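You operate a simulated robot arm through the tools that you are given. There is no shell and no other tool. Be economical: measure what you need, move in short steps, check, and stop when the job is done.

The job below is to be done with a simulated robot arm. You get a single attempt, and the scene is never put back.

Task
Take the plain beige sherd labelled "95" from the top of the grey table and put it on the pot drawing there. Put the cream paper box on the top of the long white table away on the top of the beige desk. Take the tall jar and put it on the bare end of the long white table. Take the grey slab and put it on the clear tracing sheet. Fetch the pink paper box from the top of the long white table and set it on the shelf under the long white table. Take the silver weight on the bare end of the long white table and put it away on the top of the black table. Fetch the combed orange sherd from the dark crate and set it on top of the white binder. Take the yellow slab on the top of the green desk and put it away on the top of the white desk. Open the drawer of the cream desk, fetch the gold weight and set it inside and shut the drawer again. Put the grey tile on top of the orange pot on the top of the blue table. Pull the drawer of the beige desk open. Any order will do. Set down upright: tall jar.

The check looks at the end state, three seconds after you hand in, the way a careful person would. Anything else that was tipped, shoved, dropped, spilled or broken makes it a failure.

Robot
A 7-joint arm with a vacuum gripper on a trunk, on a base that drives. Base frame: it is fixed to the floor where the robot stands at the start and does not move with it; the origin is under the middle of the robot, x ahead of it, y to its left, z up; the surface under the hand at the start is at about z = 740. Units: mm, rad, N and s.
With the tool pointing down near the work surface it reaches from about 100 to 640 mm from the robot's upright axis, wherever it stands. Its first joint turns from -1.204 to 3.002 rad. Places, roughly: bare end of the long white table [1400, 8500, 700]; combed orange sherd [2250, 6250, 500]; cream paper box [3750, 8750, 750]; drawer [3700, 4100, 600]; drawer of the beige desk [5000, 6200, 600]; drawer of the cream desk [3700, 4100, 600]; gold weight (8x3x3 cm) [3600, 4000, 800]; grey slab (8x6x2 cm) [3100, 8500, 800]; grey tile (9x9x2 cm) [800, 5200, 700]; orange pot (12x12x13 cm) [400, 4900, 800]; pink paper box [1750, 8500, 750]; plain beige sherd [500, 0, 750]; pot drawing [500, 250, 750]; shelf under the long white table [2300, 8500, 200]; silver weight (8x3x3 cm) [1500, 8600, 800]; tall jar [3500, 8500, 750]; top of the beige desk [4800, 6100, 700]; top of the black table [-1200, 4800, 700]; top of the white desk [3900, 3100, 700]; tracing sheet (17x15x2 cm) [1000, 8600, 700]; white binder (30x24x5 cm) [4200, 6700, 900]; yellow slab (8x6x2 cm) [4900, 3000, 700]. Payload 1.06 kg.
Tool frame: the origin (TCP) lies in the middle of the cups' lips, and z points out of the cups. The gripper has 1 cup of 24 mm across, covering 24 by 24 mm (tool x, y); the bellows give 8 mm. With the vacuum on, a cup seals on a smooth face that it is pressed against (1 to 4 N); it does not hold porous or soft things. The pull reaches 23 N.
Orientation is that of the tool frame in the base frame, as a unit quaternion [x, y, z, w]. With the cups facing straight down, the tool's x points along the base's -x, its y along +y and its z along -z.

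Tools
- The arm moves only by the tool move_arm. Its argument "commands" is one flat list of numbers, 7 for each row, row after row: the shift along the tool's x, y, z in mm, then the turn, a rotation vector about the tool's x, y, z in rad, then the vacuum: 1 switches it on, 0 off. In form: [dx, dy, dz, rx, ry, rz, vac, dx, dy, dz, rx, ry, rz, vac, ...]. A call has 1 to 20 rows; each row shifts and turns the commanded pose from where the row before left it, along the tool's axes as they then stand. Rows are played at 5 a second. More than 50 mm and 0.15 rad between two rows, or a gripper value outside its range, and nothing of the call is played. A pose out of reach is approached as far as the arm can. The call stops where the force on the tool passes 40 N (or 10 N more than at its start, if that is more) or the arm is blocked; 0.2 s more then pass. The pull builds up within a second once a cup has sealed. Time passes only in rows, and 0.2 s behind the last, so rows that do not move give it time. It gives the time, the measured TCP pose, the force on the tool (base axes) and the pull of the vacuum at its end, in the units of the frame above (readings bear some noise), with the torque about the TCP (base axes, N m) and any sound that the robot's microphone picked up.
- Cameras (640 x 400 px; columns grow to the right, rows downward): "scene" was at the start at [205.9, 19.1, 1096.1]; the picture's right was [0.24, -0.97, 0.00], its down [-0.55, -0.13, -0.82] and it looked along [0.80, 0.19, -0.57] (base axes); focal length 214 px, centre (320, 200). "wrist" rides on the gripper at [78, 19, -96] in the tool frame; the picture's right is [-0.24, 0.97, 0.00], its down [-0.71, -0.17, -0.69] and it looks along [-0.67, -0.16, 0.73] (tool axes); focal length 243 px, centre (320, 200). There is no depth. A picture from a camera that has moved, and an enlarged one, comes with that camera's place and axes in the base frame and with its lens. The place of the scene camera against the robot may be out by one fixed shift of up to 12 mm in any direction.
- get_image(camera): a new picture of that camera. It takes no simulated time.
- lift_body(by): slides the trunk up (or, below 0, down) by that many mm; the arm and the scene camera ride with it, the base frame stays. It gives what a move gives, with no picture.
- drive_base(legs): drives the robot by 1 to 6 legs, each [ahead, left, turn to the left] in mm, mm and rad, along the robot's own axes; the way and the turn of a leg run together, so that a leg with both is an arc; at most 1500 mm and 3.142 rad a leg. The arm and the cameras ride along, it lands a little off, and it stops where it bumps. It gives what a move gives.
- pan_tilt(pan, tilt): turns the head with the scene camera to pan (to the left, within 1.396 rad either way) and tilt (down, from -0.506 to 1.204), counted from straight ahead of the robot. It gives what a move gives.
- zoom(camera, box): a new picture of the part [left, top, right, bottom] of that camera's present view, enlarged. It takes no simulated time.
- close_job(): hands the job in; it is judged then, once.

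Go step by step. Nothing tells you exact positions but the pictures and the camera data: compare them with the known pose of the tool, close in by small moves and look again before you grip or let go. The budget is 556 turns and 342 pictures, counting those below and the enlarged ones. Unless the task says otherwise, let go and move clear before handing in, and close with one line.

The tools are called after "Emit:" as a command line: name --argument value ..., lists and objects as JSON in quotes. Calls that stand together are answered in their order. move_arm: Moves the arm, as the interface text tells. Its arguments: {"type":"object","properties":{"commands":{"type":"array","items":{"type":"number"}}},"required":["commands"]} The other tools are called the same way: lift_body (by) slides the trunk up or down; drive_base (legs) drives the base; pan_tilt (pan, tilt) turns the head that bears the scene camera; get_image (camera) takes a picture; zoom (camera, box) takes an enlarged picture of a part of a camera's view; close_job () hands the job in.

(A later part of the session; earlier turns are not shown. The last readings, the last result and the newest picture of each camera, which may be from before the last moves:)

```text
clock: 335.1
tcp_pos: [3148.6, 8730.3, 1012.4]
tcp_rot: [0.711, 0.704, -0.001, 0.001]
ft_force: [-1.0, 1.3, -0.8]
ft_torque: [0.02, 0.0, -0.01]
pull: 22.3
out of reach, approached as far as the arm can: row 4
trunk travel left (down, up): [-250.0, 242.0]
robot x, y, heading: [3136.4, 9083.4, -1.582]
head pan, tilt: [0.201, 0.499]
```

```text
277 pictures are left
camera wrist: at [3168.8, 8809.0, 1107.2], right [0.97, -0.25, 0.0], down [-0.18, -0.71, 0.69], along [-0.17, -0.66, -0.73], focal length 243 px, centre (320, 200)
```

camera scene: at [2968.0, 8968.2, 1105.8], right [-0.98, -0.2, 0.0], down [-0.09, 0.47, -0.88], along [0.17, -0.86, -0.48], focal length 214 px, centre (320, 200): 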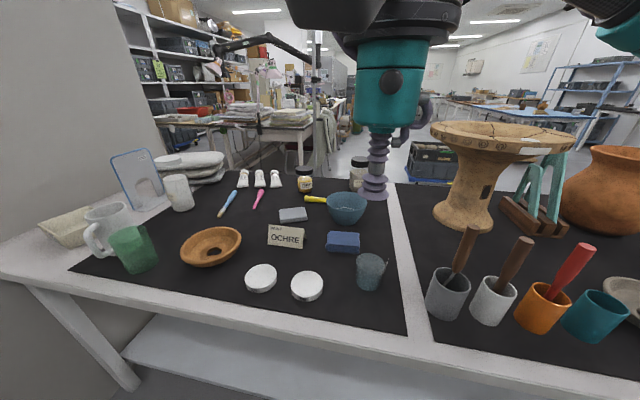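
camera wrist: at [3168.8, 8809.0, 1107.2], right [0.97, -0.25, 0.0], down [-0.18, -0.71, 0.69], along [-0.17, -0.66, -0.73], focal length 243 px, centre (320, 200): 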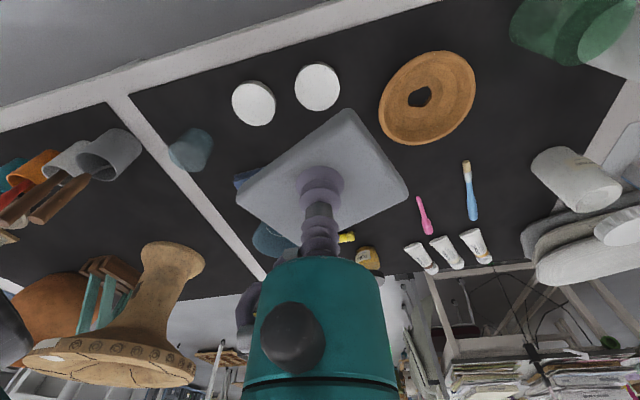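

Slab held. Driving west to the tracing sheet.

Emit:
drive_base --legs '[[-90, 0, 0.01], [0, -1500, 0], [0, -570, 0]]'

Emit:
pan_tilt --pan 0 --tilt 0.6

Emit:
get_image --camera "scene"

Emit:
get_image --camera "wrist"

```text
clock: 354.1
tcp_pos: [1100.0, 8817.0, 1011.6]
tcp_rot: [0.707, 0.707, -0.001, 0.0]
ft_force: [0.4, -0.7, -0.9]
ft_torque: [-0.04, -0.01, 0.01]
pull: 22.7
trunk travel left (down, up): [-250.0, 242.0]
robot x, y, heading: [1086.5, 9170.8, -1.569]
head pan, tilt: [0.201, 0.499]
```

```text
clock: 354.8
tcp_pos: [1100.3, 8817.6, 1011.7]
tcp_rot: [0.707, 0.707, 0.0, 0.001]
ft_force: [-0.3, 0.1, -1.4]
ft_torque: [0.05, -0.01, -0.01]
pull: 23.3
trunk travel left (down, up): [-250.0, 242.0]
robot x, y, heading: [1085.3, 9170.4, -1.568]
head pan, tilt: [0.0, 0.6]
```

```text
276 pictures are left
camera scene: at [1092.4, 8969.6, 1096.7], right [-1.0, 0.0, 0.0], down [0.0, 0.56, -0.83], along [0.0, -0.83, -0.56], focal length 214 px, centre (320, 200)
```

scene: 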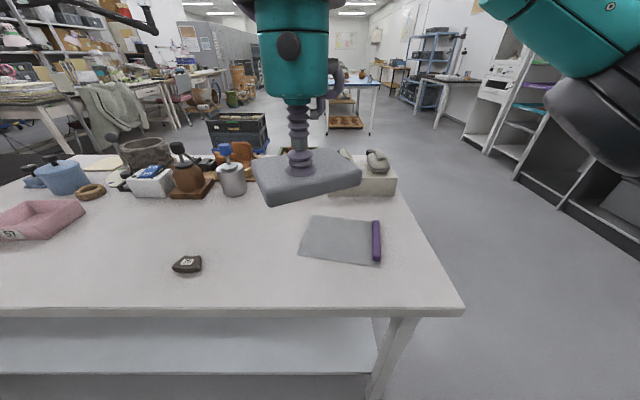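

```text
275 pictures are left
camera wrist: at [1118.7, 8896.4, 1107.1], right [0.97, -0.24, 0.0], down [-0.17, -0.71, 0.69], along [-0.16, -0.67, -0.73], focal length 243 px, centre (320, 200)
```

wrist: 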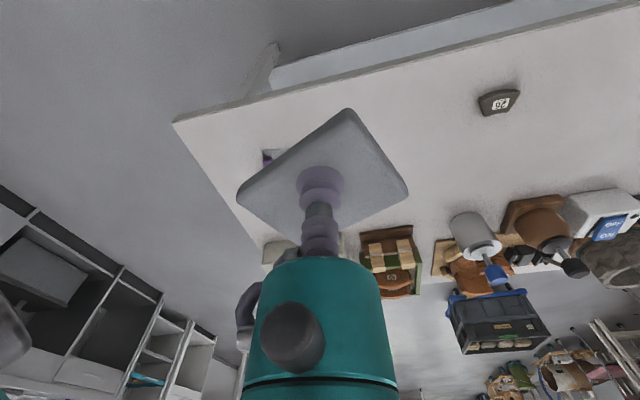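

Clear part of the sheet is centred at ≈[1052, 8604]. Moving there.

Emit:
move_arm --commands '[-36, -8, 20, 0, 0, 0, 1, -36, -8, 20, 0, 0, 0, 1, -36, -8, 20, 0, 0, 0, 1, -35, -8, 20, 0, 0, 0, 1, -35, -8, 20, 0, 0, 0, 1, -35, -8, 20, 0, 0, 0, 1, 0, 0, 40, 0, 0, 0, 1, 0, 0, 30, 0, 0, 0, 1, 0, 0, 0, 0, 0, 0, 1]'

Emit:
get_image --camera "scene"

Emit:
get_image --camera "wrist"

```text
clock: 356.8
tcp_pos: [1051.0, 8602.7, 820.7]
tcp_rot: [0.707, 0.707, 0.0, 0.0]
ft_force: [0.5, -0.1, -1.1]
ft_torque: [0.0, -0.06, -0.02]
pull: 23.1
trunk travel left (down, up): [-250.0, 242.0]
robot x, y, heading: [1085.5, 9170.2, -1.572]
head pan, tilt: [0.0, 0.6]
```

```text
274 pictures are left
camera scene: at [1092.3, 8969.6, 1096.7], right [-1.0, 0.0, 0.0], down [0.0, 0.56, -0.83], along [0.0, -0.83, -0.56], focal length 214 px, centre (320, 200)
```

scene: 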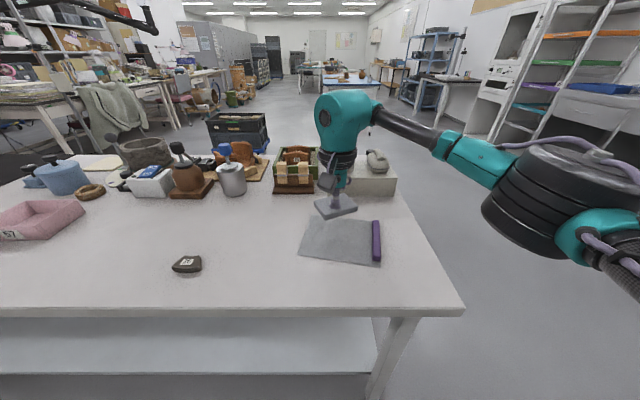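

```text
273 pictures are left
camera wrist: at [1071.5, 8682.5, 916.2], right [0.97, -0.24, 0.0], down [-0.17, -0.71, 0.69], along [-0.16, -0.67, -0.73], focal length 243 px, centre (320, 200)
```

wrist: 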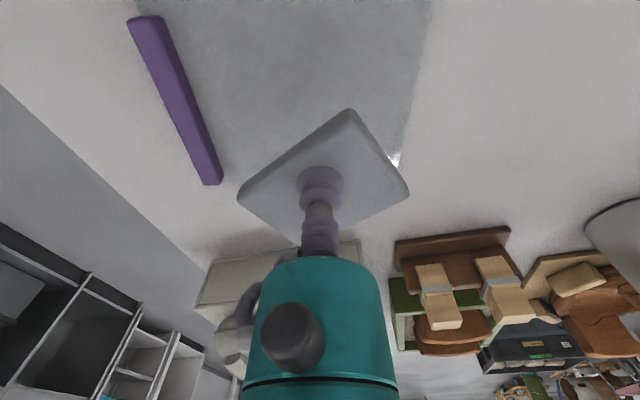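

Small shift toward the sheet's middle, then lower.

Emit:
move_arm --commands '[12, -7, 0, 0, 0, 0, 1, 0, 0, 40, 0, 0, 0, 1, 0, 0, 12, 0, 0, 0, 1, 0, 0, 4, 0, 0, 0, 1, 0, 0, 0, 0, 0, 0, 1]'

```text
clock: 358.0
tcp_pos: [1044.7, 8615.9, 767.0]
tcp_rot: [0.707, 0.707, 0.0, 0.0]
ft_force: [-0.1, -0.3, -0.6]
ft_torque: [0.02, 0.0, -0.02]
pull: 22.1
trunk travel left (down, up): [-250.0, 242.0]
robot x, y, heading: [1083.3, 9171.5, -1.573]
head pan, tilt: [0.0, 0.6]
```

Emit:
move_arm --commands '[0, 0, 3, 0, 0, 0, 1, 0, 0, 2, 0, 0, 0, 1, 0, 0, 2, 0, 0, 0, 1, 0, 0, 0, 0, 0, 0, 1]'

```text
clock: 359.0
tcp_pos: [1043.5, 8617.1, 759.8]
tcp_rot: [0.707, 0.707, -0.002, 0.0]
ft_force: [-1.1, -0.2, -1.1]
ft_torque: [-0.01, 0.0, -0.01]
pull: 22.9
trunk travel left (down, up): [-250.0, 242.0]
robot x, y, heading: [1083.8, 9174.8, -1.569]
head pan, tilt: [0.0, 0.6]
```

Emit:
move_arm --commands '[0, 0, 2, 0, 0, 0, 1, 0, 0, 1, 0, 0, 0, 1, 0, 0, 0, 0, 0, 0, 1]'

```text
clock: 359.8
tcp_pos: [1043.4, 8617.3, 757.8]
tcp_rot: [0.708, 0.707, 0.0, 0.002]
ft_force: [-1.3, 0.9, 15.6]
ft_torque: [0.03, -0.02, -0.03]
pull: 23.3
trunk travel left (down, up): [-250.0, 242.0]
robot x, y, heading: [1085.5, 9170.2, -1.57]
head pan, tilt: [0.0, 0.6]
```

Contact; releasing and retracting up.

Emit:
move_arm --commands '[0, 0, -2, 0, 0, 0, 0, 0, 0, 0, 0, 0, 0, 0, 0, 0, 0, 0, 0, 0, 0, 0, 0, -4, 0, 0, 0, 0, 0, 0, -30, 0, 0, 0, 0, 0, 0, -45, 0, 0, 0, 0, 0, 0, -45, 0, 0, 0, 0, 35, 8, -30, 0, 0, 0, 0, 35, 8, -30, 0, 0, 0, 0, 35, 8, -30, 0, 0, 0, 0, 35, 8, -30, 0, 0, 0, 0, 35, 8, -10, 0, 0, 0, 0]'

Emit:
get_image --camera "scene"

Emit:
get_image --camera "wrist"

```text
clock: 362.4
tcp_pos: [1083.8, 8791.4, 1016.3]
tcp_rot: [0.708, 0.707, 0.0, 0.001]
ft_force: [-0.5, -0.7, -0.2]
ft_torque: [-0.02, -0.01, 0.0]
pull: 0.1
trunk travel left (down, up): [-250.0, 242.0]
robot x, y, heading: [1079.2, 9171.6, -1.573]
head pan, tilt: [0.0, 0.6]
```

```text
272 pictures are left
camera scene: at [1092.4, 8969.8, 1096.7], right [-1.0, 0.0, 0.0], down [0.0, 0.56, -0.83], along [0.0, -0.83, -0.56], focal length 214 px, centre (320, 200)
```

scene: 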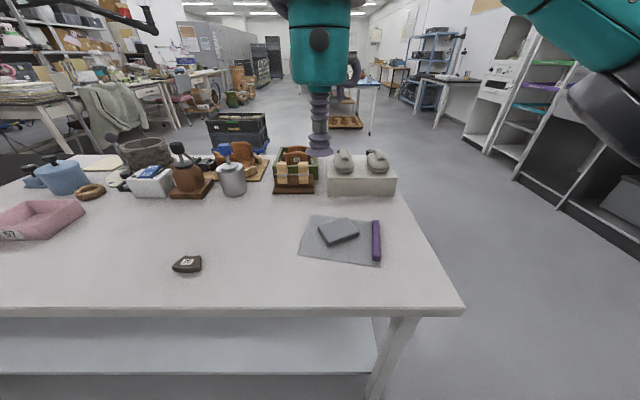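

```text
271 pictures are left
camera wrist: at [1104.1, 8870.5, 1110.8], right [0.97, -0.24, 0.0], down [-0.17, -0.71, 0.69], along [-0.16, -0.67, -0.73], focal length 243 px, centre (320, 200)
```

wrist: 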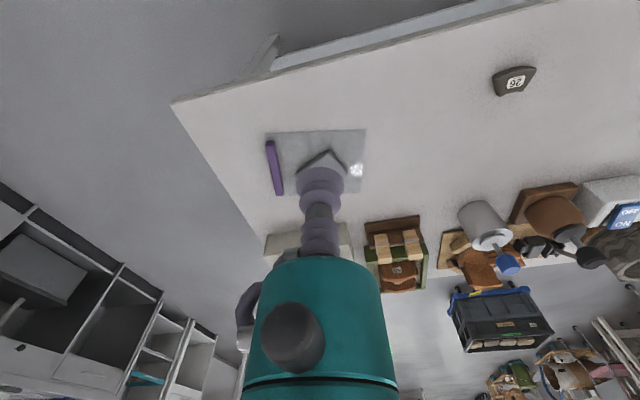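

The grey slab is on the sheet. Next, the tall jar: driving east again.

Emit:
drive_base --legs '[[0, 1500, 0], [0, 930, 0]]'

Emit:
pan_tilt --pan 0 --tilt 0.6

Emit:
get_image --camera "scene"

Emit:
get_image --camera "wrist"

```text
clock: 384.1
tcp_pos: [3548.4, 8771.1, 1014.7]
tcp_rot: [0.715, 0.699, 0.0, 0.001]
ft_force: [-0.4, 0.0, 0.0]
ft_torque: [-0.01, 0.04, -0.02]
pull: 0.1
trunk travel left (down, up): [-250.0, 242.0]
robot x, y, heading: [3554.1, 9153.8, -1.592]
head pan, tilt: [0.0, 0.6]
```

```text
clock: 384.8
tcp_pos: [3548.9, 8771.3, 1015.3]
tcp_rot: [0.715, 0.699, 0.0, 0.0]
ft_force: [-0.1, -0.2, 0.7]
ft_torque: [-0.01, -0.03, -0.01]
pull: 0.1
trunk travel left (down, up): [-250.0, 242.0]
robot x, y, heading: [3557.3, 9154.7, -1.591]
head pan, tilt: [0.0, 0.6]
```

```text
270 pictures are left
camera scene: at [3560.2, 8950.2, 1096.7], right [-1.0, 0.02, 0.0], down [0.01, 0.56, -0.83], along [-0.02, -0.82, -0.56], focal length 214 px, centre (320, 200)
```

scene: 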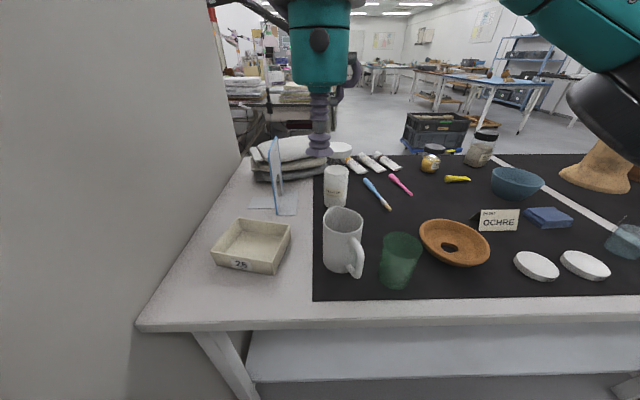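

```text
269 pictures are left
camera wrist: at [3569.5, 8849.9, 1110.5], right [0.97, -0.26, 0.0], down [-0.19, -0.7, 0.69], along [-0.18, -0.66, -0.73], focal length 243 px, centre (320, 200)
```

wrist: 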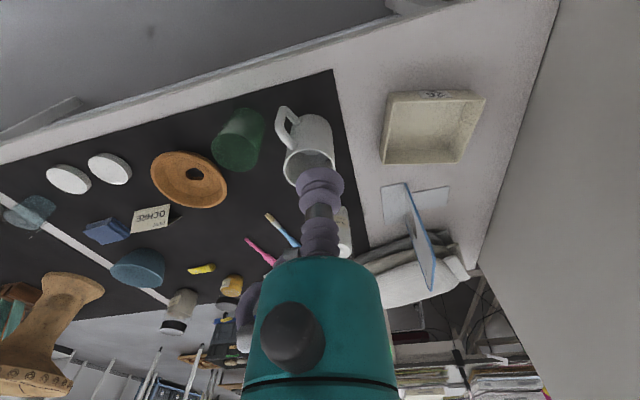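

The cream box and tall jar are both in view. Zooming in on the jar.

Emit:
zoom --camera "scene" --box '[200, 130, 420, 290]'

```text
2.50 times, centred on (310, 210) of scene
camera zoom: at [3560.2, 8950.2, 1096.7], right [-1.0, 0.02, 0.0], down [0.01, 0.56, -0.83], along [-0.02, -0.82, -0.56], focal length 536 px, centre (345, 175)
```

zoom: 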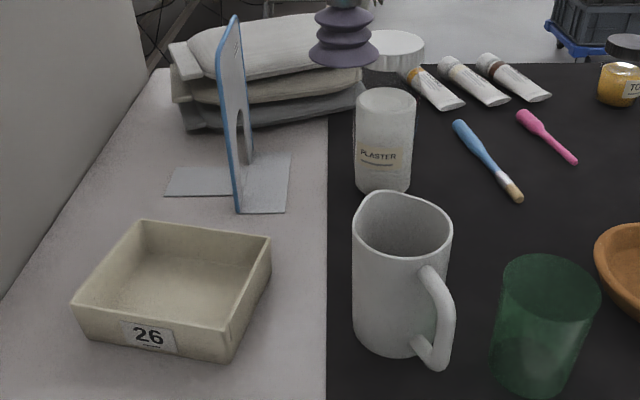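

I need to see the jar's top. I'll shift the tool forward and aside for a wrist view.

Emit:
move_arm --commands '[-40, 25, 0, 0, 0, 0, 0, -40, 25, 0, 0, 0, 0, 0, -40, 25, 0, 0, 0, 0, 0, -20, 0, 0, 0, 0, 0, 0]'

Emit:
get_image --camera "wrist"

```text
clock: 385.8
tcp_pos: [3618.4, 8629.2, 1015.8]
tcp_rot: [0.715, 0.7, 0.0, 0.001]
ft_force: [0.4, 0.1, 0.3]
ft_torque: [0.0, 0.02, 0.03]
pull: 0.1
trunk travel left (down, up): [-250.0, 242.0]
robot x, y, heading: [3557.1, 9150.6, -1.594]
head pan, tilt: [0.0, 0.6]
```

```text
267 pictures are left
camera wrist: at [3640.2, 8708.5, 1111.0], right [0.97, -0.26, 0.0], down [-0.19, -0.7, 0.69], along [-0.18, -0.66, -0.73], focal length 243 px, centre (320, 200)
```

wrist: 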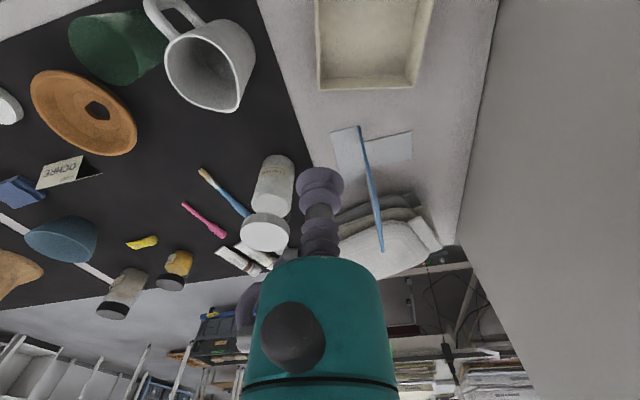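

That white disc appears to be the jar's lid, with z≈900, on a glass jar. Zooming to verify.

Emit:
zoom --camera "wrist" --box '[200, 130, 340, 270]'

Emit:
zoom --camera "scene" --box '[280, 110, 400, 230]'

```text
2.86 times, centred on (270, 200) of wrist
camera zoom: at [3640.2, 8708.5, 1111.0], right [0.97, -0.26, 0.0], down [-0.19, -0.7, 0.69], along [-0.18, -0.66, -0.73], focal length 693 px, centre (463, 200)
```

zoom: 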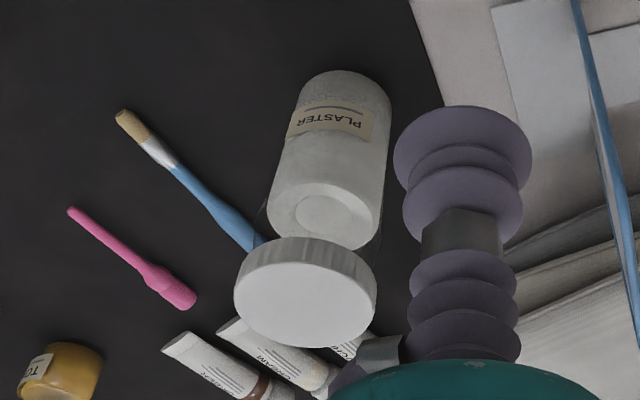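

```text
3.33 times, centred on (340, 170) of scene
camera zoom: at [3560.3, 8950.2, 1096.7], right [-1.0, 0.02, 0.0], down [0.01, 0.56, -0.83], along [-0.02, -0.82, -0.56], focal length 715 px, centre (253, 300)
```

zoom: 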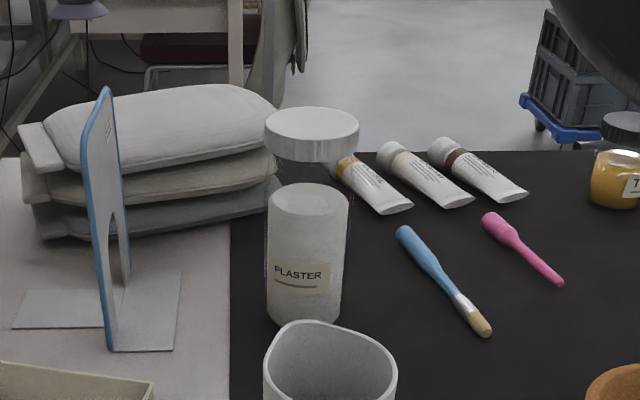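

Confirmed: tall glass PLASTER jar with white lid, lid top ≈[3510, 8495, 921]. I'll raise the trunk and drive a bit closer.

Emit:
lift_body --by 160

Emit:
drive_base --legs '[[70, 0, 0.02]]'

Emit:
get_image --camera "wrist"

```text
clock: 387.6
tcp_pos: [3621.2, 8647.3, 1214.6]
tcp_rot: [0.714, 0.699, -0.029, 0.029]
ft_force: [-0.7, 0.2, -0.1]
ft_torque: [0.02, 0.01, -0.01]
pull: 0.0
trunk travel left (down, up): [-410.0, 82.0]
robot x, y, heading: [3557.6, 9153.3, -1.593]
head pan, tilt: [0.0, 0.6]
```

```text
clock: 388.6
tcp_pos: [3631.6, 8578.1, 1217.0]
tcp_rot: [0.707, 0.706, -0.029, 0.029]
ft_force: [-0.4, -0.1, 0.5]
ft_torque: [0.02, -0.02, 0.01]
pull: 0.1
trunk travel left (down, up): [-410.0, 82.0]
robot x, y, heading: [3554.3, 9082.2, -1.576]
head pan, tilt: [0.0, 0.6]
```

```text
264 pictures are left
camera wrist: at [3649.8, 8664.7, 1303.9], right [0.97, -0.24, 0.02], down [-0.17, -0.65, 0.74], along [-0.16, -0.72, -0.67], focal length 243 px, centre (320, 200)
```

wrist: 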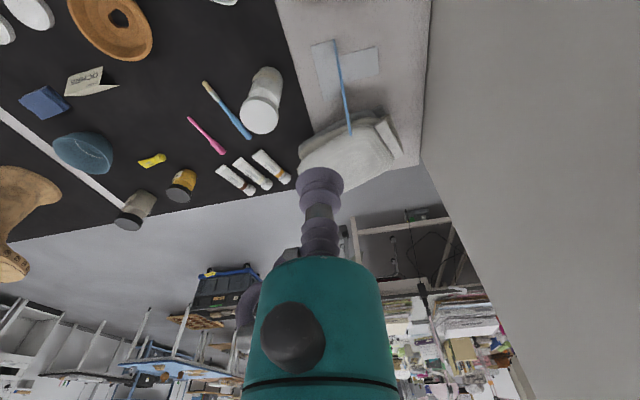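

The tool tilted slightly during the lift; I'll level it (ry +0.082) and move above the lid.

Emit:
move_arm --commands '[0, 0, 0, 0, 0.082, 0, 0, 0, -30, 30, 0, 0, 0, 0, -20, -30, 30, 0, 0, 0, 0, -20, -30, 30, 0, 0, 0, 0, -20, -30, 30, 0, 0, 0, 0, 0, 0, 40, 0, 0, 0, 0, 0, 0, 0, 0, 0, 0, 0]'

Emit:
get_image --camera "wrist"

```text
clock: 390.2
tcp_pos: [3516.6, 8522.8, 1053.8]
tcp_rot: [0.705, 0.708, -0.019, 0.018]
ft_force: [0.1, 0.0, -0.5]
ft_torque: [-0.01, -0.04, 0.02]
pull: 0.0
out of reach, approached as far as the arm can: row 1
trunk travel left (down, up): [-410.0, 82.0]
robot x, y, heading: [3556.3, 9083.6, -1.568]
head pan, tilt: [0.0, 0.6]
```

```text
263 pictures are left
camera wrist: at [3535.5, 8606.4, 1144.4], right [0.97, -0.23, 0.01], down [-0.17, -0.67, 0.72], along [-0.16, -0.7, -0.69], focal length 243 px, centre (320, 200)
```

wrist: 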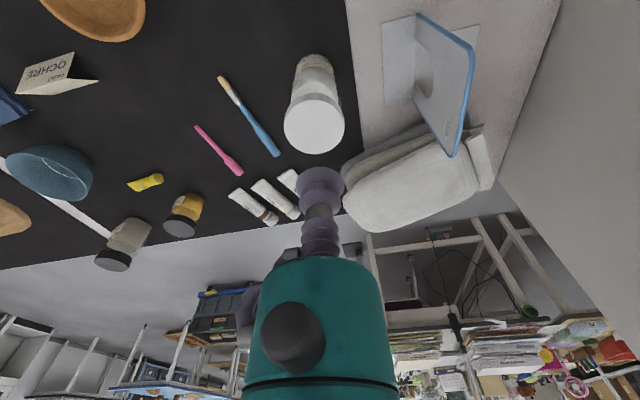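

Leveling further and centring over the lid at [3507, 8489].

Emit:
move_arm --commands '[0, 0, 30, 0, 0.052, 0, 0, -34, -10, 25, 0, 0, 0, 0, 0, 0, 20, 0, 0, 0, 0, 0, 0, 0, 0, 0, 0, 0]'

Emit:
get_image --camera "wrist"

```text
clock: 391.2
tcp_pos: [3508.7, 8484.3, 979.2]
tcp_rot: [0.705, 0.709, 0.001, 0.001]
ft_force: [-0.6, 0.1, -0.2]
ft_torque: [0.0, 0.0, 0.04]
pull: 0.1
trunk travel left (down, up): [-410.0, 82.0]
robot x, y, heading: [3557.1, 9077.0, -1.575]
head pan, tilt: [0.0, 0.6]
```

```text
262 pictures are left
camera wrist: at [3526.7, 8562.6, 1073.7], right [0.97, -0.23, 0.0], down [-0.17, -0.71, 0.68], along [-0.16, -0.67, -0.73], focal length 243 px, centre (320, 200)
```

wrist: 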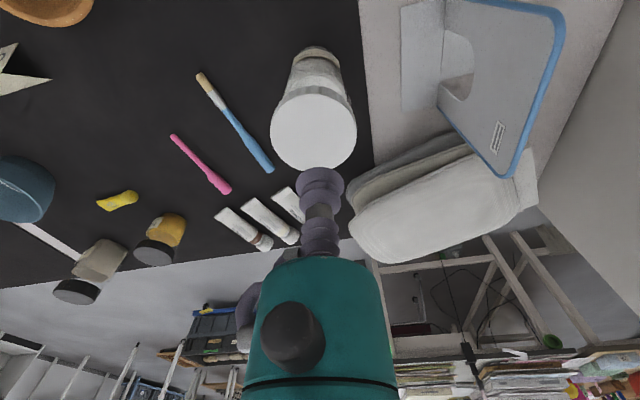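

Lid directly below at [3504, 8487]. Descending with vacuum.

Emit:
move_arm --commands '[2, -4, 25, 0, 0, 0, 1, 0, 0, 22, 0, 0, 0, 1, 0, 0, 4, 0, 0, 0, 1, 0, 0, 4, 0, 0, 0, 1, 0, 0, 0, 0, 0, 0, 1]'

```text
clock: 392.4
tcp_pos: [3506.1, 8485.1, 924.2]
tcp_rot: [0.706, 0.708, 0.0, 0.0]
ft_force: [-0.8, 0.9, -0.4]
ft_torque: [-0.02, -0.02, -0.01]
pull: 0.0
trunk travel left (down, up): [-410.0, 82.0]
robot x, y, heading: [3558.8, 9081.5, -1.575]
head pan, tilt: [0.0, 0.6]
```

Emit:
move_arm --commands '[0, 0, 3, 0, 0, 0, 1, 0, 0, 3, 0, 0, 0, 1, 0, 0, 0, 0, 0, 0, 1]'

```text
clock: 393.2
tcp_pos: [3506.8, 8485.2, 917.7]
tcp_rot: [0.706, 0.708, 0.0, 0.0]
ft_force: [-0.5, 1.1, -1.0]
ft_torque: [0.0, -0.01, 0.0]
pull: 0.0
trunk travel left (down, up): [-410.0, 82.0]
robot x, y, heading: [3555.4, 9082.2, -1.573]
head pan, tilt: [0.0, 0.6]
```

Emit:
move_arm --commands '[0, 0, 3, 0, 0, 0, 1, 0, 0, 3, 0, 0, 0, 1, 0, 0, 0, 0, 0, 0, 1]'

Emit:
get_image --camera "wrist"

```text
clock: 394.0
tcp_pos: [3505.2, 8484.9, 911.1]
tcp_rot: [0.707, 0.708, 0.001, 0.0]
ft_force: [0.1, 0.4, -4.9]
ft_torque: [0.14, -0.03, -0.02]
pull: 23.1
trunk travel left (down, up): [-410.0, 82.0]
robot x, y, heading: [3553.9, 9082.3, -1.573]
head pan, tilt: [0.0, 0.6]
```

```text
261 pictures are left
camera wrist: at [3525.2, 8564.5, 1006.6], right [0.97, -0.23, 0.0], down [-0.17, -0.71, 0.68], along [-0.16, -0.67, -0.73], focal length 243 px, centre (320, 200)
```

wrist: 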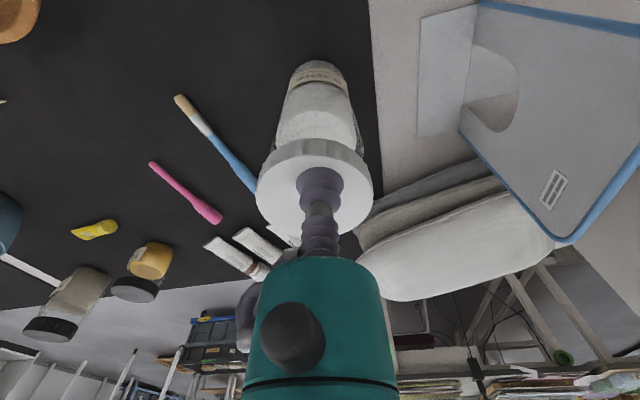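

Sealed on the lid, well centred. Lifting slowly and checking that the whole jar comes along.

Emit:
move_arm --commands '[0, 0, -5, 0, 0, 0, 1, 0, 0, -10, 0, 0, 0, 1, 0, 0, -10, 0, 0, 0, 1, 0, 0, -10, 0, 0, 0, 1, 0, 0, 0, 0, 0, 0, 1]'

Emit:
get_image --camera "scene"

```text
clock: 395.2
tcp_pos: [3506.1, 8485.6, 946.5]
tcp_rot: [0.706, 0.708, 0.0, 0.0]
ft_force: [-0.4, -0.1, -5.8]
ft_torque: [0.11, -0.03, -0.01]
pull: 22.4
trunk travel left (down, up): [-410.0, 82.0]
robot x, y, heading: [3553.0, 9083.5, -1.571]
head pan, tilt: [0.0, 0.6]
```

```text
260 pictures are left
camera scene: at [3563.6, 8922.6, 1260.0], right [-1.0, 0.0, 0.0], down [0.0, 0.57, -0.82], along [0.0, -0.82, -0.57], focal length 214 px, centre (320, 200)
```

scene: 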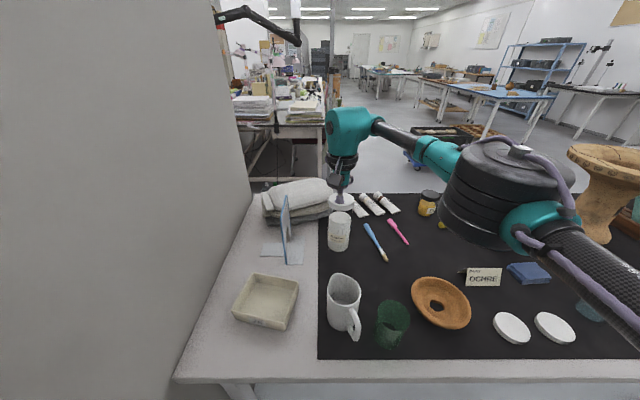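

The jar is lifted. Raising further and retracting over the front edge.

Emit:
move_arm --commands '[0, 0, -25, 0, 0, 0, 1, 0, 0, -25, 0, 0, 0, 1, 0, 0, -25, 0, 0, 0, 1, 0, 0, -25, 0, 0, 0, 1, 5, 0, -25, 0, 0, 0, 1, 25, 0, -20, 0, 0, 0, 1, 25, 0, -10, 0, 0, 0, 1, 30, 0, 0, 0, 0, 0, 1, 30, 0, 0, 0, 0, 0, 1, 30, 0, 0, 0, 0, 0, 1, 30, 0, 0, 0, 0, 0, 1, 30, 0, 0, 0, 0, 0, 1, 30, 0, 0, 0, 0, 0, 1]'

Emit:
get_image --camera "scene"

```text
clock: 398.0
tcp_pos: [3506.9, 8719.7, 1102.5]
tcp_rot: [0.706, 0.708, 0.001, 0.0]
ft_force: [0.8, 0.5, -4.9]
ft_torque: [0.14, -0.03, 0.02]
pull: 22.5
trunk travel left (down, up): [-410.0, 82.0]
robot x, y, heading: [3554.4, 9077.1, -1.573]
head pan, tilt: [0.0, 0.6]
```

```text
259 pictures are left
camera scene: at [3563.7, 8923.1, 1260.1], right [-1.0, 0.0, 0.0], down [0.0, 0.56, -0.83], along [0.0, -0.83, -0.56], focal length 214 px, centre (320, 200)
```

scene: 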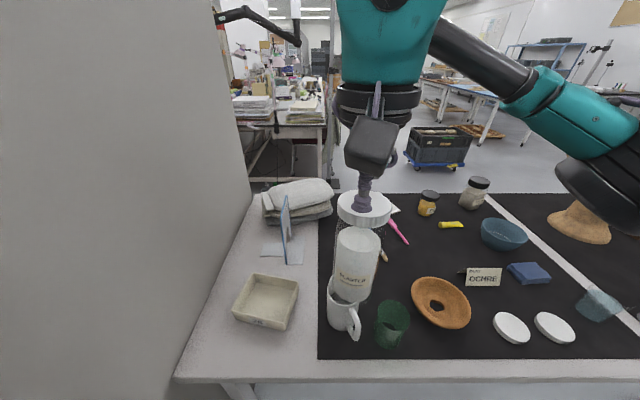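

Jar held upright. Driving west to the bare end.

Emit:
drive_base --legs '[[-90, 0, 0], [0, -1500, 0], [0, -610, 0]]'

Emit:
get_image --camera "scene"

Emit:
get_image --camera "wrist"

```text
clock: 417.4
tcp_pos: [1391.3, 8819.8, 1101.1]
tcp_rot: [0.707, 0.707, 0.0, 0.0]
ft_force: [0.8, 0.4, -5.5]
ft_torque: [0.11, -0.03, -0.03]
pull: 23.3
trunk travel left (down, up): [-410.0, 82.0]
robot x, y, heading: [1440.8, 9180.7, -1.573]
head pan, tilt: [0.0, 0.6]
```

```text
258 pictures are left
camera scene: at [1449.5, 9022.2, 1260.1], right [-1.0, 0.01, 0.0], down [0.0, 0.57, -0.82], along [0.0, -0.82, -0.57], focal length 214 px, centre (320, 200)
```

scene: 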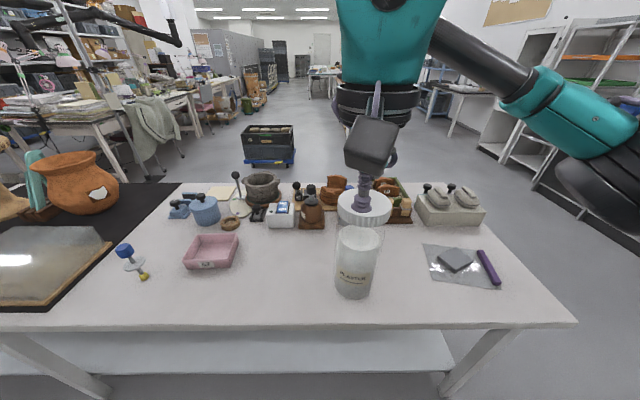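

```text
257 pictures are left
camera wrist: at [1410.6, 8898.6, 1196.6], right [0.97, -0.24, 0.0], down [-0.17, -0.71, 0.68], along [-0.16, -0.67, -0.73], focal length 243 px, centre (320, 200)
```

wrist: 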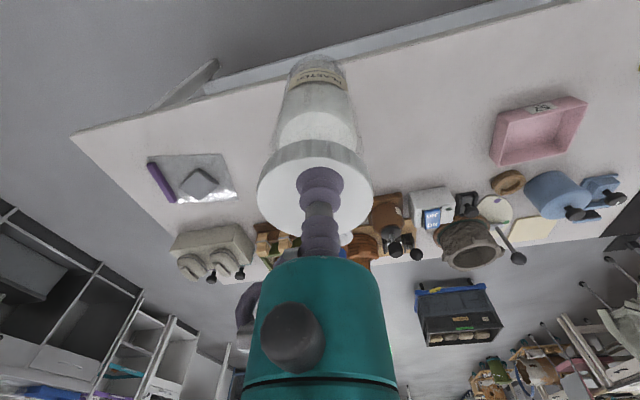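

Target spot [1430, 8610] on the bare area. Moving over it.

Emit:
move_arm --commands '[-35, 6, 0, 0, 0, 0, 1, -35, 7, 0, 0, 0, 0, 1, -35, 6, 0, 0, 0, 0, 1, -35, 7, 0, 0, 0, 0, 1, -35, 6, 0, 0, 0, 0, 1, -35, 7, 0, 0, 0, 0, 1, 0, 0, 40, 0, 0, 0, 1, 0, 0, 40, 0, 0, 0, 1, 0, 0, 40, 0, 0, 0, 1, 0, 0, 20, 0, 0, 0, 1, 0, 0, 0, 0, 0, 0, 1]'

Emit:
get_image --camera "scene"

Emit:
get_image --camera "wrist"

```text
clock: 419.9
tcp_pos: [1428.1, 8610.6, 961.0]
tcp_rot: [0.708, 0.707, 0.0, 0.0]
ft_force: [0.1, 0.0, -6.0]
ft_torque: [0.14, -0.05, 0.01]
pull: 23.3
trunk travel left (down, up): [-410.0, 82.0]
robot x, y, heading: [1444.4, 9181.8, -1.58]
head pan, tilt: [0.0, 0.6]
```

```text
256 pictures are left
camera scene: at [1449.6, 9022.1, 1260.1], right [-1.0, 0.01, 0.0], down [0.0, 0.57, -0.82], along [-0.01, -0.82, -0.57], focal length 214 px, centre (320, 200)
```

scene: 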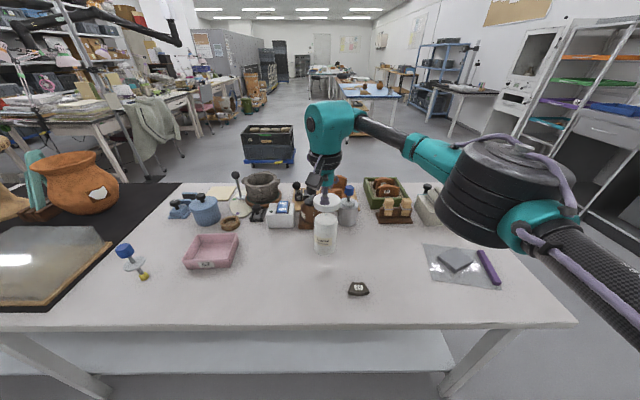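

```text
255 pictures are left
camera wrist: at [1447.5, 8689.0, 1056.1], right [0.97, -0.24, 0.0], down [-0.17, -0.71, 0.68], along [-0.16, -0.66, -0.73], focal length 243 px, centre (320, 200)
```

wrist: 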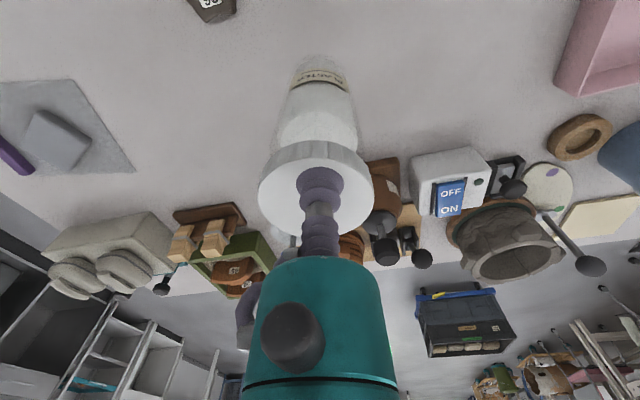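

Clear spot. Lowering to contact (expected tcp ≈ 915).

Emit:
move_arm --commands '[0, 0, 30, 0, 0, 0, 1, 0, 0, 10, 0, 0, 0, 1, 0, 0, 3, 0, 0, 0, 1, 0, 0, 2, 0, 0, 0, 1, 0, 0, 0, 0, 0, 0, 1]'

```text
clock: 421.1
tcp_pos: [1429.3, 8610.7, 916.2]
tcp_rot: [0.707, 0.707, -0.001, 0.0]
ft_force: [-0.3, 0.2, -5.1]
ft_torque: [0.13, -0.07, -0.03]
pull: 22.8
trunk travel left (down, up): [-410.0, 82.0]
robot x, y, heading: [1439.6, 9179.8, -1.576]
head pan, tilt: [0.0, 0.6]
```

Emit:
move_arm --commands '[0, 0, 2, 0, 0, 0, 1, 0, 0, 1, 0, 0, 0, 1, 0, 0, 0, 0, 0, 0, 1]'

```text
clock: 421.9
tcp_pos: [1429.6, 8610.6, 913.7]
tcp_rot: [0.708, 0.707, 0.001, -0.001]
ft_force: [-0.2, 0.4, -6.0]
ft_torque: [0.14, -0.02, 0.0]
pull: 22.9
trunk travel left (down, up): [-410.0, 82.0]
robot x, y, heading: [1443.3, 9179.3, -1.576]
head pan, tilt: [0.0, 0.6]
```

Emit:
move_arm --commands '[0, 0, 2, 0, 0, 0, 1, 0, 0, 0, 0, 0, 0, 1, 0, 0, 1, 0, 0, 0, 1, 0, 0, 0, 0, 0, 0, 1]'

```text
clock: 422.9
tcp_pos: [1431.4, 8609.8, 910.9]
tcp_rot: [0.707, 0.707, 0.0, -0.001]
ft_force: [0.1, 0.4, -5.1]
ft_torque: [0.09, -0.02, 0.04]
pull: 22.8
trunk travel left (down, up): [-410.0, 82.0]
robot x, y, heading: [1445.7, 9184.8, -1.571]
head pan, tilt: [0.0, 0.6]
```

Emit:
move_arm --commands '[0, 0, 1, 0, 0, 0, 1, 0, 0, 0, 0, 0, 0, 1, 0, 0, 1, 0, 0, 0, 1, 0, 0, 0, 0, 0, 0, 1]'

```text
clock: 423.9
tcp_pos: [1429.7, 8609.5, 909.7]
tcp_rot: [0.708, 0.706, 0.001, 0.001]
ft_force: [-0.1, 0.0, -2.1]
ft_torque: [0.16, -0.09, 0.02]
pull: 22.7
trunk travel left (down, up): [-410.0, 82.0]
robot x, y, heading: [1444.7, 9180.3, -1.577]
head pan, tilt: [0.0, 0.6]
```

Emit:
move_arm --commands '[0, 0, 1, 0, 0, 0, 1, 0, 0, 0, 0, 0, 0, 1]'

```text
clock: 424.4
tcp_pos: [1429.8, 8610.1, 907.8]
tcp_rot: [0.708, 0.706, 0.001, 0.0]
ft_force: [1.1, 1.8, 3.8]
ft_torque: [0.16, -0.07, 0.02]
pull: 23.6
trunk travel left (down, up): [-410.0, 82.0]
robot x, y, heading: [1437.3, 9182.4, -1.578]
head pan, tilt: [0.0, 0.6]
```

The jar stands on the table. Releasing and lifting straight up.

Emit:
move_arm --commands '[0, 0, 0, 0, 0, 0, 0, 0, 0, 0, 0, 0, 0, 0, 0, 0, 0, 0, 0, 0, 0, 0, 0, -3, 0, 0, 0, 0, 0, 0, -10, 0, 0, 0, 0, 0, 0, -40, 0, 0, 0, 0, 0, 0, -45, 0, 0, 0, 0, 40, 0, -20, 0, 0, 0, 0, 45, 0, 0, 0, 0, 0, 0, 45, 0, 0, 0, 0, 0, 0, 45, 0, 0, 0, 0, 0, 0]'

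Emit:
get_image --camera "scene"

```text
clock: 426.9
tcp_pos: [1430.1, 8784.6, 1026.8]
tcp_rot: [0.708, 0.706, 0.0, -0.001]
ft_force: [0.2, 0.0, -0.4]
ft_torque: [-0.02, -0.01, -0.02]
pull: 0.1
trunk travel left (down, up): [-410.0, 82.0]
robot x, y, heading: [1440.1, 9185.7, -1.576]
head pan, tilt: [0.0, 0.6]
```

```text
254 pictures are left
camera scene: at [1449.6, 9022.8, 1260.1], right [-1.0, 0.01, 0.0], down [0.0, 0.56, -0.83], along [-0.01, -0.83, -0.56], focal length 214 px, centre (320, 200)
```

scene: 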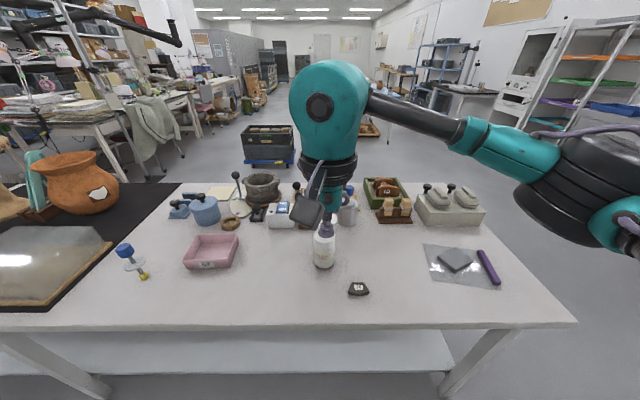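

Jar is upright on the bare end. Next, the pink box: lower the trunk again and move east.

Emit:
lift_body --by -100

Emit:
drive_base --legs '[[0, 300, 0]]'

Emit:
get_image --camera "scene"

Emit:
get_image --camera "wrist"

```text
clock: 428.2
tcp_pos: [1430.0, 8784.3, 925.6]
tcp_rot: [0.707, 0.707, 0.001, 0.0]
ft_force: [-0.6, -0.6, -0.7]
ft_torque: [-0.02, -0.03, 0.0]
pull: 0.0
trunk travel left (down, up): [-310.0, 182.0]
robot x, y, heading: [1443.6, 9183.0, -1.578]
head pan, tilt: [0.0, 0.6]
```

```text
clock: 431.4
tcp_pos: [1734.7, 8784.9, 925.0]
tcp_rot: [0.705, 0.709, 0.0, 0.0]
ft_force: [0.7, 0.2, 0.9]
ft_torque: [0.0, -0.02, -0.02]
pull: 0.0
trunk travel left (down, up): [-310.0, 182.0]
robot x, y, heading: [1745.0, 9180.2, -1.571]
head pan, tilt: [0.0, 0.6]
```

```text
253 pictures are left
camera scene: at [1751.9, 8992.0, 1154.9], right [-1.0, 0.0, 0.0], down [0.0, 0.56, -0.83], along [0.0, -0.83, -0.56], focal length 214 px, centre (320, 200)
```

scene: 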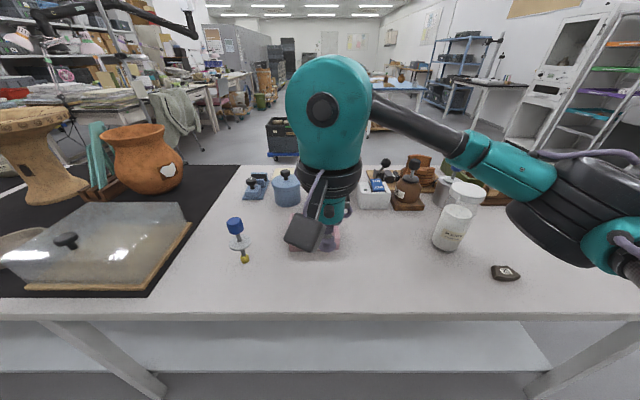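

```text
252 pictures are left
camera wrist: at [1753.0, 8863.0, 1020.7], right [0.97, -0.23, 0.0], down [-0.17, -0.71, 0.68], along [-0.16, -0.67, -0.73], focal length 243 px, centre (320, 200)
```

wrist: 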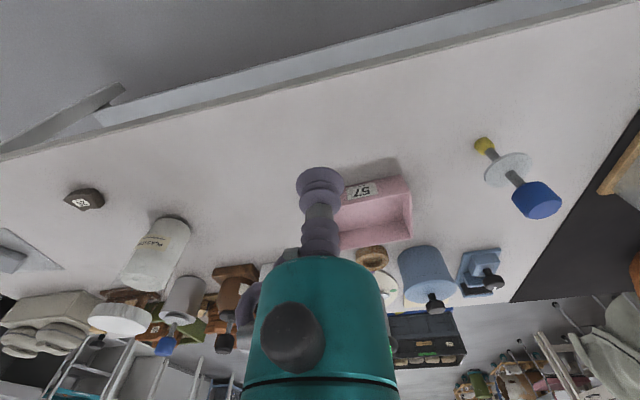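

Box near [1762, 8555]. Moving partway for a close view.

Emit:
move_arm --commands '[-40, 5, 0, 0, 0, 0, 0, -40, 5, 0, 0, 0, 0, 0, -40, 5, 0, 0, 0, 0, 0, -40, 5, 0, 0, 0, 0, 0]'

Emit:
get_image --camera "wrist"

```text
clock: 432.4
tcp_pos: [1756.5, 8622.6, 926.3]
tcp_rot: [0.705, 0.709, 0.0, 0.0]
ft_force: [-0.4, 0.8, -1.0]
ft_torque: [0.03, -0.02, 0.02]
pull: 0.1
trunk travel left (down, up): [-310.0, 182.0]
robot x, y, heading: [1741.6, 9180.5, -1.573]
head pan, tilt: [0.0, 0.6]
```

```text
251 pictures are left
camera wrist: at [1775.7, 8702.8, 1021.1], right [0.97, -0.23, 0.0], down [-0.17, -0.71, 0.69], along [-0.16, -0.67, -0.73], focal length 243 px, centre (320, 200)
```

wrist: 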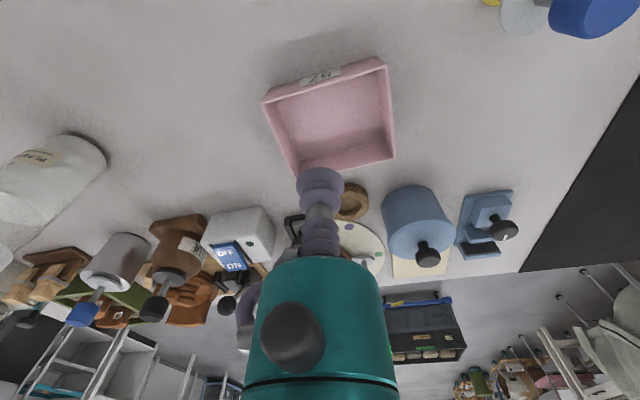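

Box centre ≈[1760, 8574]. Descending into the box.

Emit:
move_arm --commands '[-24, 2, 30, 0, 0, 0, 0, -24, 2, 30, 0, 0, 0, 0, 0, 0, 45, 0, 0, 0, 0, 0, 0, 30, 0, 0, 0, 0, 0, 0, 0, 0, 0, 0, 0]'

Emit:
get_image --camera "wrist"

```text
clock: 433.6
tcp_pos: [1760.1, 8577.8, 789.6]
tcp_rot: [0.705, 0.709, 0.0, 0.0]
ft_force: [0.5, -0.4, 0.2]
ft_torque: [0.0, -0.01, -0.01]
pull: 0.0
trunk travel left (down, up): [-310.0, 182.0]
robot x, y, heading: [1748.7, 9180.1, -1.571]
head pan, tilt: [0.0, 0.6]
```

```text
250 pictures are left
camera wrist: at [1779.1, 8655.5, 884.7], right [0.97, -0.23, 0.0], down [-0.17, -0.71, 0.68], along [-0.16, -0.67, -0.73], focal length 243 px, centre (320, 200)
```

wrist: 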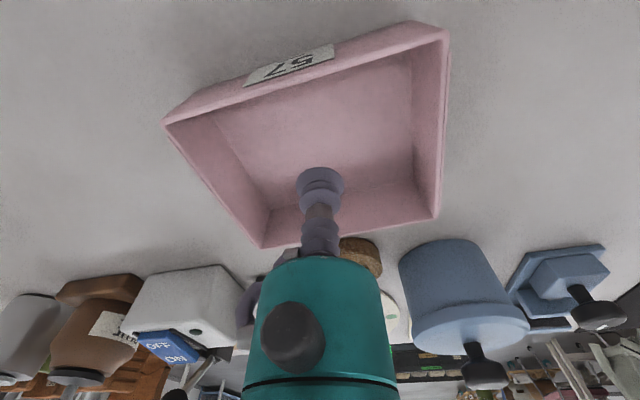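

Centred. Pressing onto the box floor with vacuum.

Emit:
move_arm --commands '[0, 0, 30, 0, 0, 0, 1, 0, 0, 6, 0, 0, 0, 1, 0, 0, 4, 0, 0, 0, 1, 0, 0, 4, 0, 0, 0, 1, 0, 0, 0, 0, 0, 0, 1]'

```text
clock: 434.8
tcp_pos: [1760.6, 8577.1, 747.8]
tcp_rot: [0.706, 0.709, -0.001, 0.0]
ft_force: [0.5, 0.6, 0.2]
ft_torque: [-0.01, 0.03, -0.03]
pull: 22.8
trunk travel left (down, up): [-310.0, 182.0]
robot x, y, heading: [1742.8, 9182.5, -1.567]
head pan, tilt: [0.0, 0.6]
```

Sealed. Lifting and retracting.

Emit:
move_arm --commands '[0, 0, -10, 0, 0, 0, 1, 0, 0, -40, 0, 0, 0, 1, 0, 0, -45, 0, 0, 0, 1, 0, 0, -45, 0, 0, 0, 1, 40, 0, -20, 0, 0, 0, 1, 40, 0, 0, 0, 0, 0, 1, 40, 0, 0, 0, 0, 0, 1, 40, 0, 0, 0, 0, 0, 1, 40, 0, 0, 0, 0, 0, 1, 40, 0, 0, 0, 0, 0, 1]'

Emit:
drive_base --legs '[[-300, 0, 0], [0, 300, 0]]'

Emit:
pan_tilt --pan -0.3 --tilt 0.7

Emit:
get_image --camera "scene"

Emit:
get_image --camera "wrist"

```text
clock: 437.0
tcp_pos: [1758.2, 8818.1, 905.5]
tcp_rot: [0.706, 0.708, 0.0, 0.0]
ft_force: [-0.3, 0.3, -1.4]
ft_torque: [-0.03, 0.03, 0.01]
pull: 22.5
trunk travel left (down, up): [-310.0, 182.0]
robot x, y, heading: [1746.1, 9182.1, -1.574]
head pan, tilt: [0.0, 0.6]
```

```text
clock: 441.8
tcp_pos: [2053.4, 9117.8, 905.6]
tcp_rot: [0.703, 0.711, 0.0, 0.0]
ft_force: [0.4, -0.5, -0.7]
ft_torque: [0.01, 0.01, 0.01]
pull: 23.1
trunk travel left (down, up): [-310.0, 182.0]
robot x, y, heading: [2033.0, 9484.7, -1.564]
head pan, tilt: [0.0, 0.6]
```

```text
clock: 442.6
tcp_pos: [2054.0, 9117.7, 905.3]
tcp_rot: [0.703, 0.711, 0.001, 0.001]
ft_force: [-0.4, 0.2, 1.0]
ft_torque: [0.01, 0.01, -0.01]
pull: 23.1
trunk travel left (down, up): [-310.0, 182.0]
robot x, y, heading: [2035.6, 9483.4, -1.566]
head pan, tilt: [-0.3, 0.7]
```

```text
249 pictures are left
camera scene: at [2020.2, 9299.9, 1146.3], right [-0.96, 0.29, 0.0], down [0.19, 0.62, -0.77], along [-0.22, -0.73, -0.64], focal length 214 px, centre (320, 200)
```

scene: 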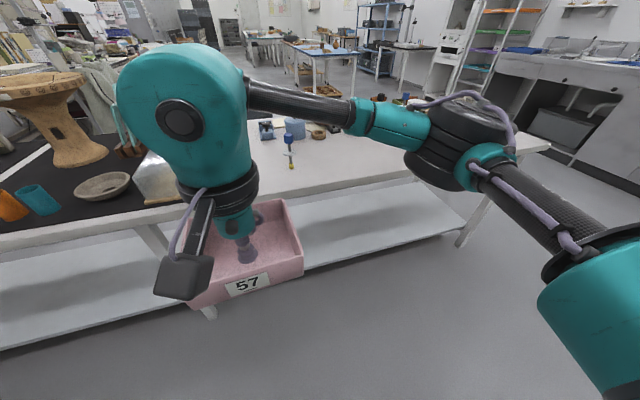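

```text
248 pictures are left
camera wrist: at [2071.2, 9196.8, 1001.1], right [0.97, -0.23, 0.0], down [-0.16, -0.71, 0.68], along [-0.15, -0.67, -0.73], focal length 243 px, centre (320, 200)
```

wrist: 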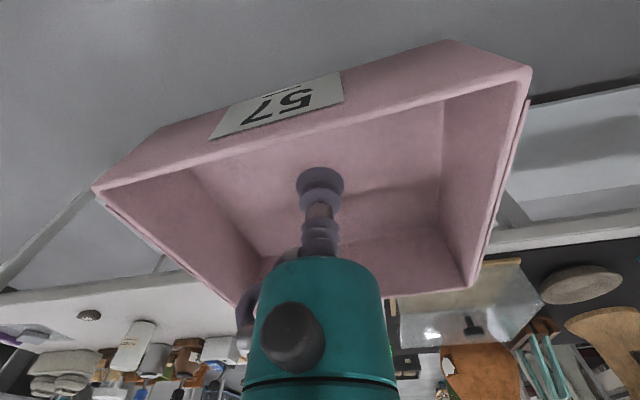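

The shelf under the table is empty with its front edge near y≈8736, z≈200. I'll lower the trunk to test how low the arm can reach.

Emit:
lift_body --by -310

Emit:
move_arm --commands '[-20, 0, 45, 0, 0, 0, 1, -20, 0, 45, 0, 0, 0, 1, -10, 0, 45, 0, 0, 0, 1, 0, 0, 45, 0, 0, 0, 1, 0, 0, 45, 0, 0, 0, 1, 0, 0, 45, 0, 0, 0, 1]'

Emit:
get_image --camera "scene"

```text
clock: 445.7
tcp_pos: [2053.2, 9118.8, 596.5]
tcp_rot: [0.704, 0.71, 0.001, 0.0]
ft_force: [0.2, 0.3, -0.4]
ft_torque: [0.05, 0.05, 0.0]
pull: 23.2
trunk travel left (down, up): [0.0, 492.0]
robot x, y, heading: [2034.7, 9482.2, -1.567]
head pan, tilt: [-0.3, 0.7]
```

```text
clock: 447.1
tcp_pos: [2051.5, 9068.9, 326.6]
tcp_rot: [0.703, 0.711, 0.001, 0.001]
ft_force: [0.0, 0.1, -0.2]
ft_torque: [0.0, 0.01, 0.02]
pull: 22.5
trunk travel left (down, up): [0.0, 492.0]
robot x, y, heading: [2038.5, 9480.5, -1.57]
head pan, tilt: [-0.3, 0.7]
```

```text
247 pictures are left
camera scene: at [2020.7, 9210.7, 832.1], right [-0.96, 0.29, 0.0], down [0.19, 0.62, -0.76], along [-0.22, -0.73, -0.64], focal length 214 px, centre (320, 200)
```

scene: 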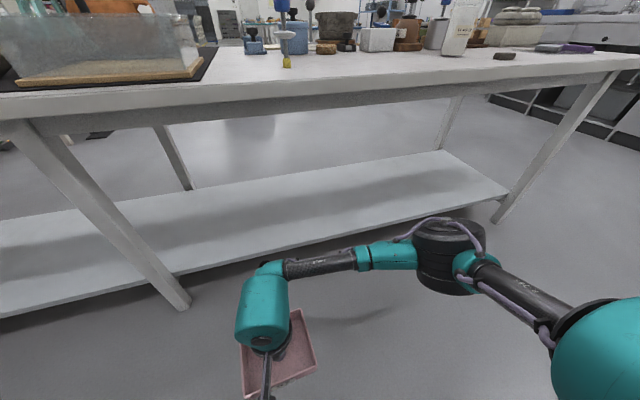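

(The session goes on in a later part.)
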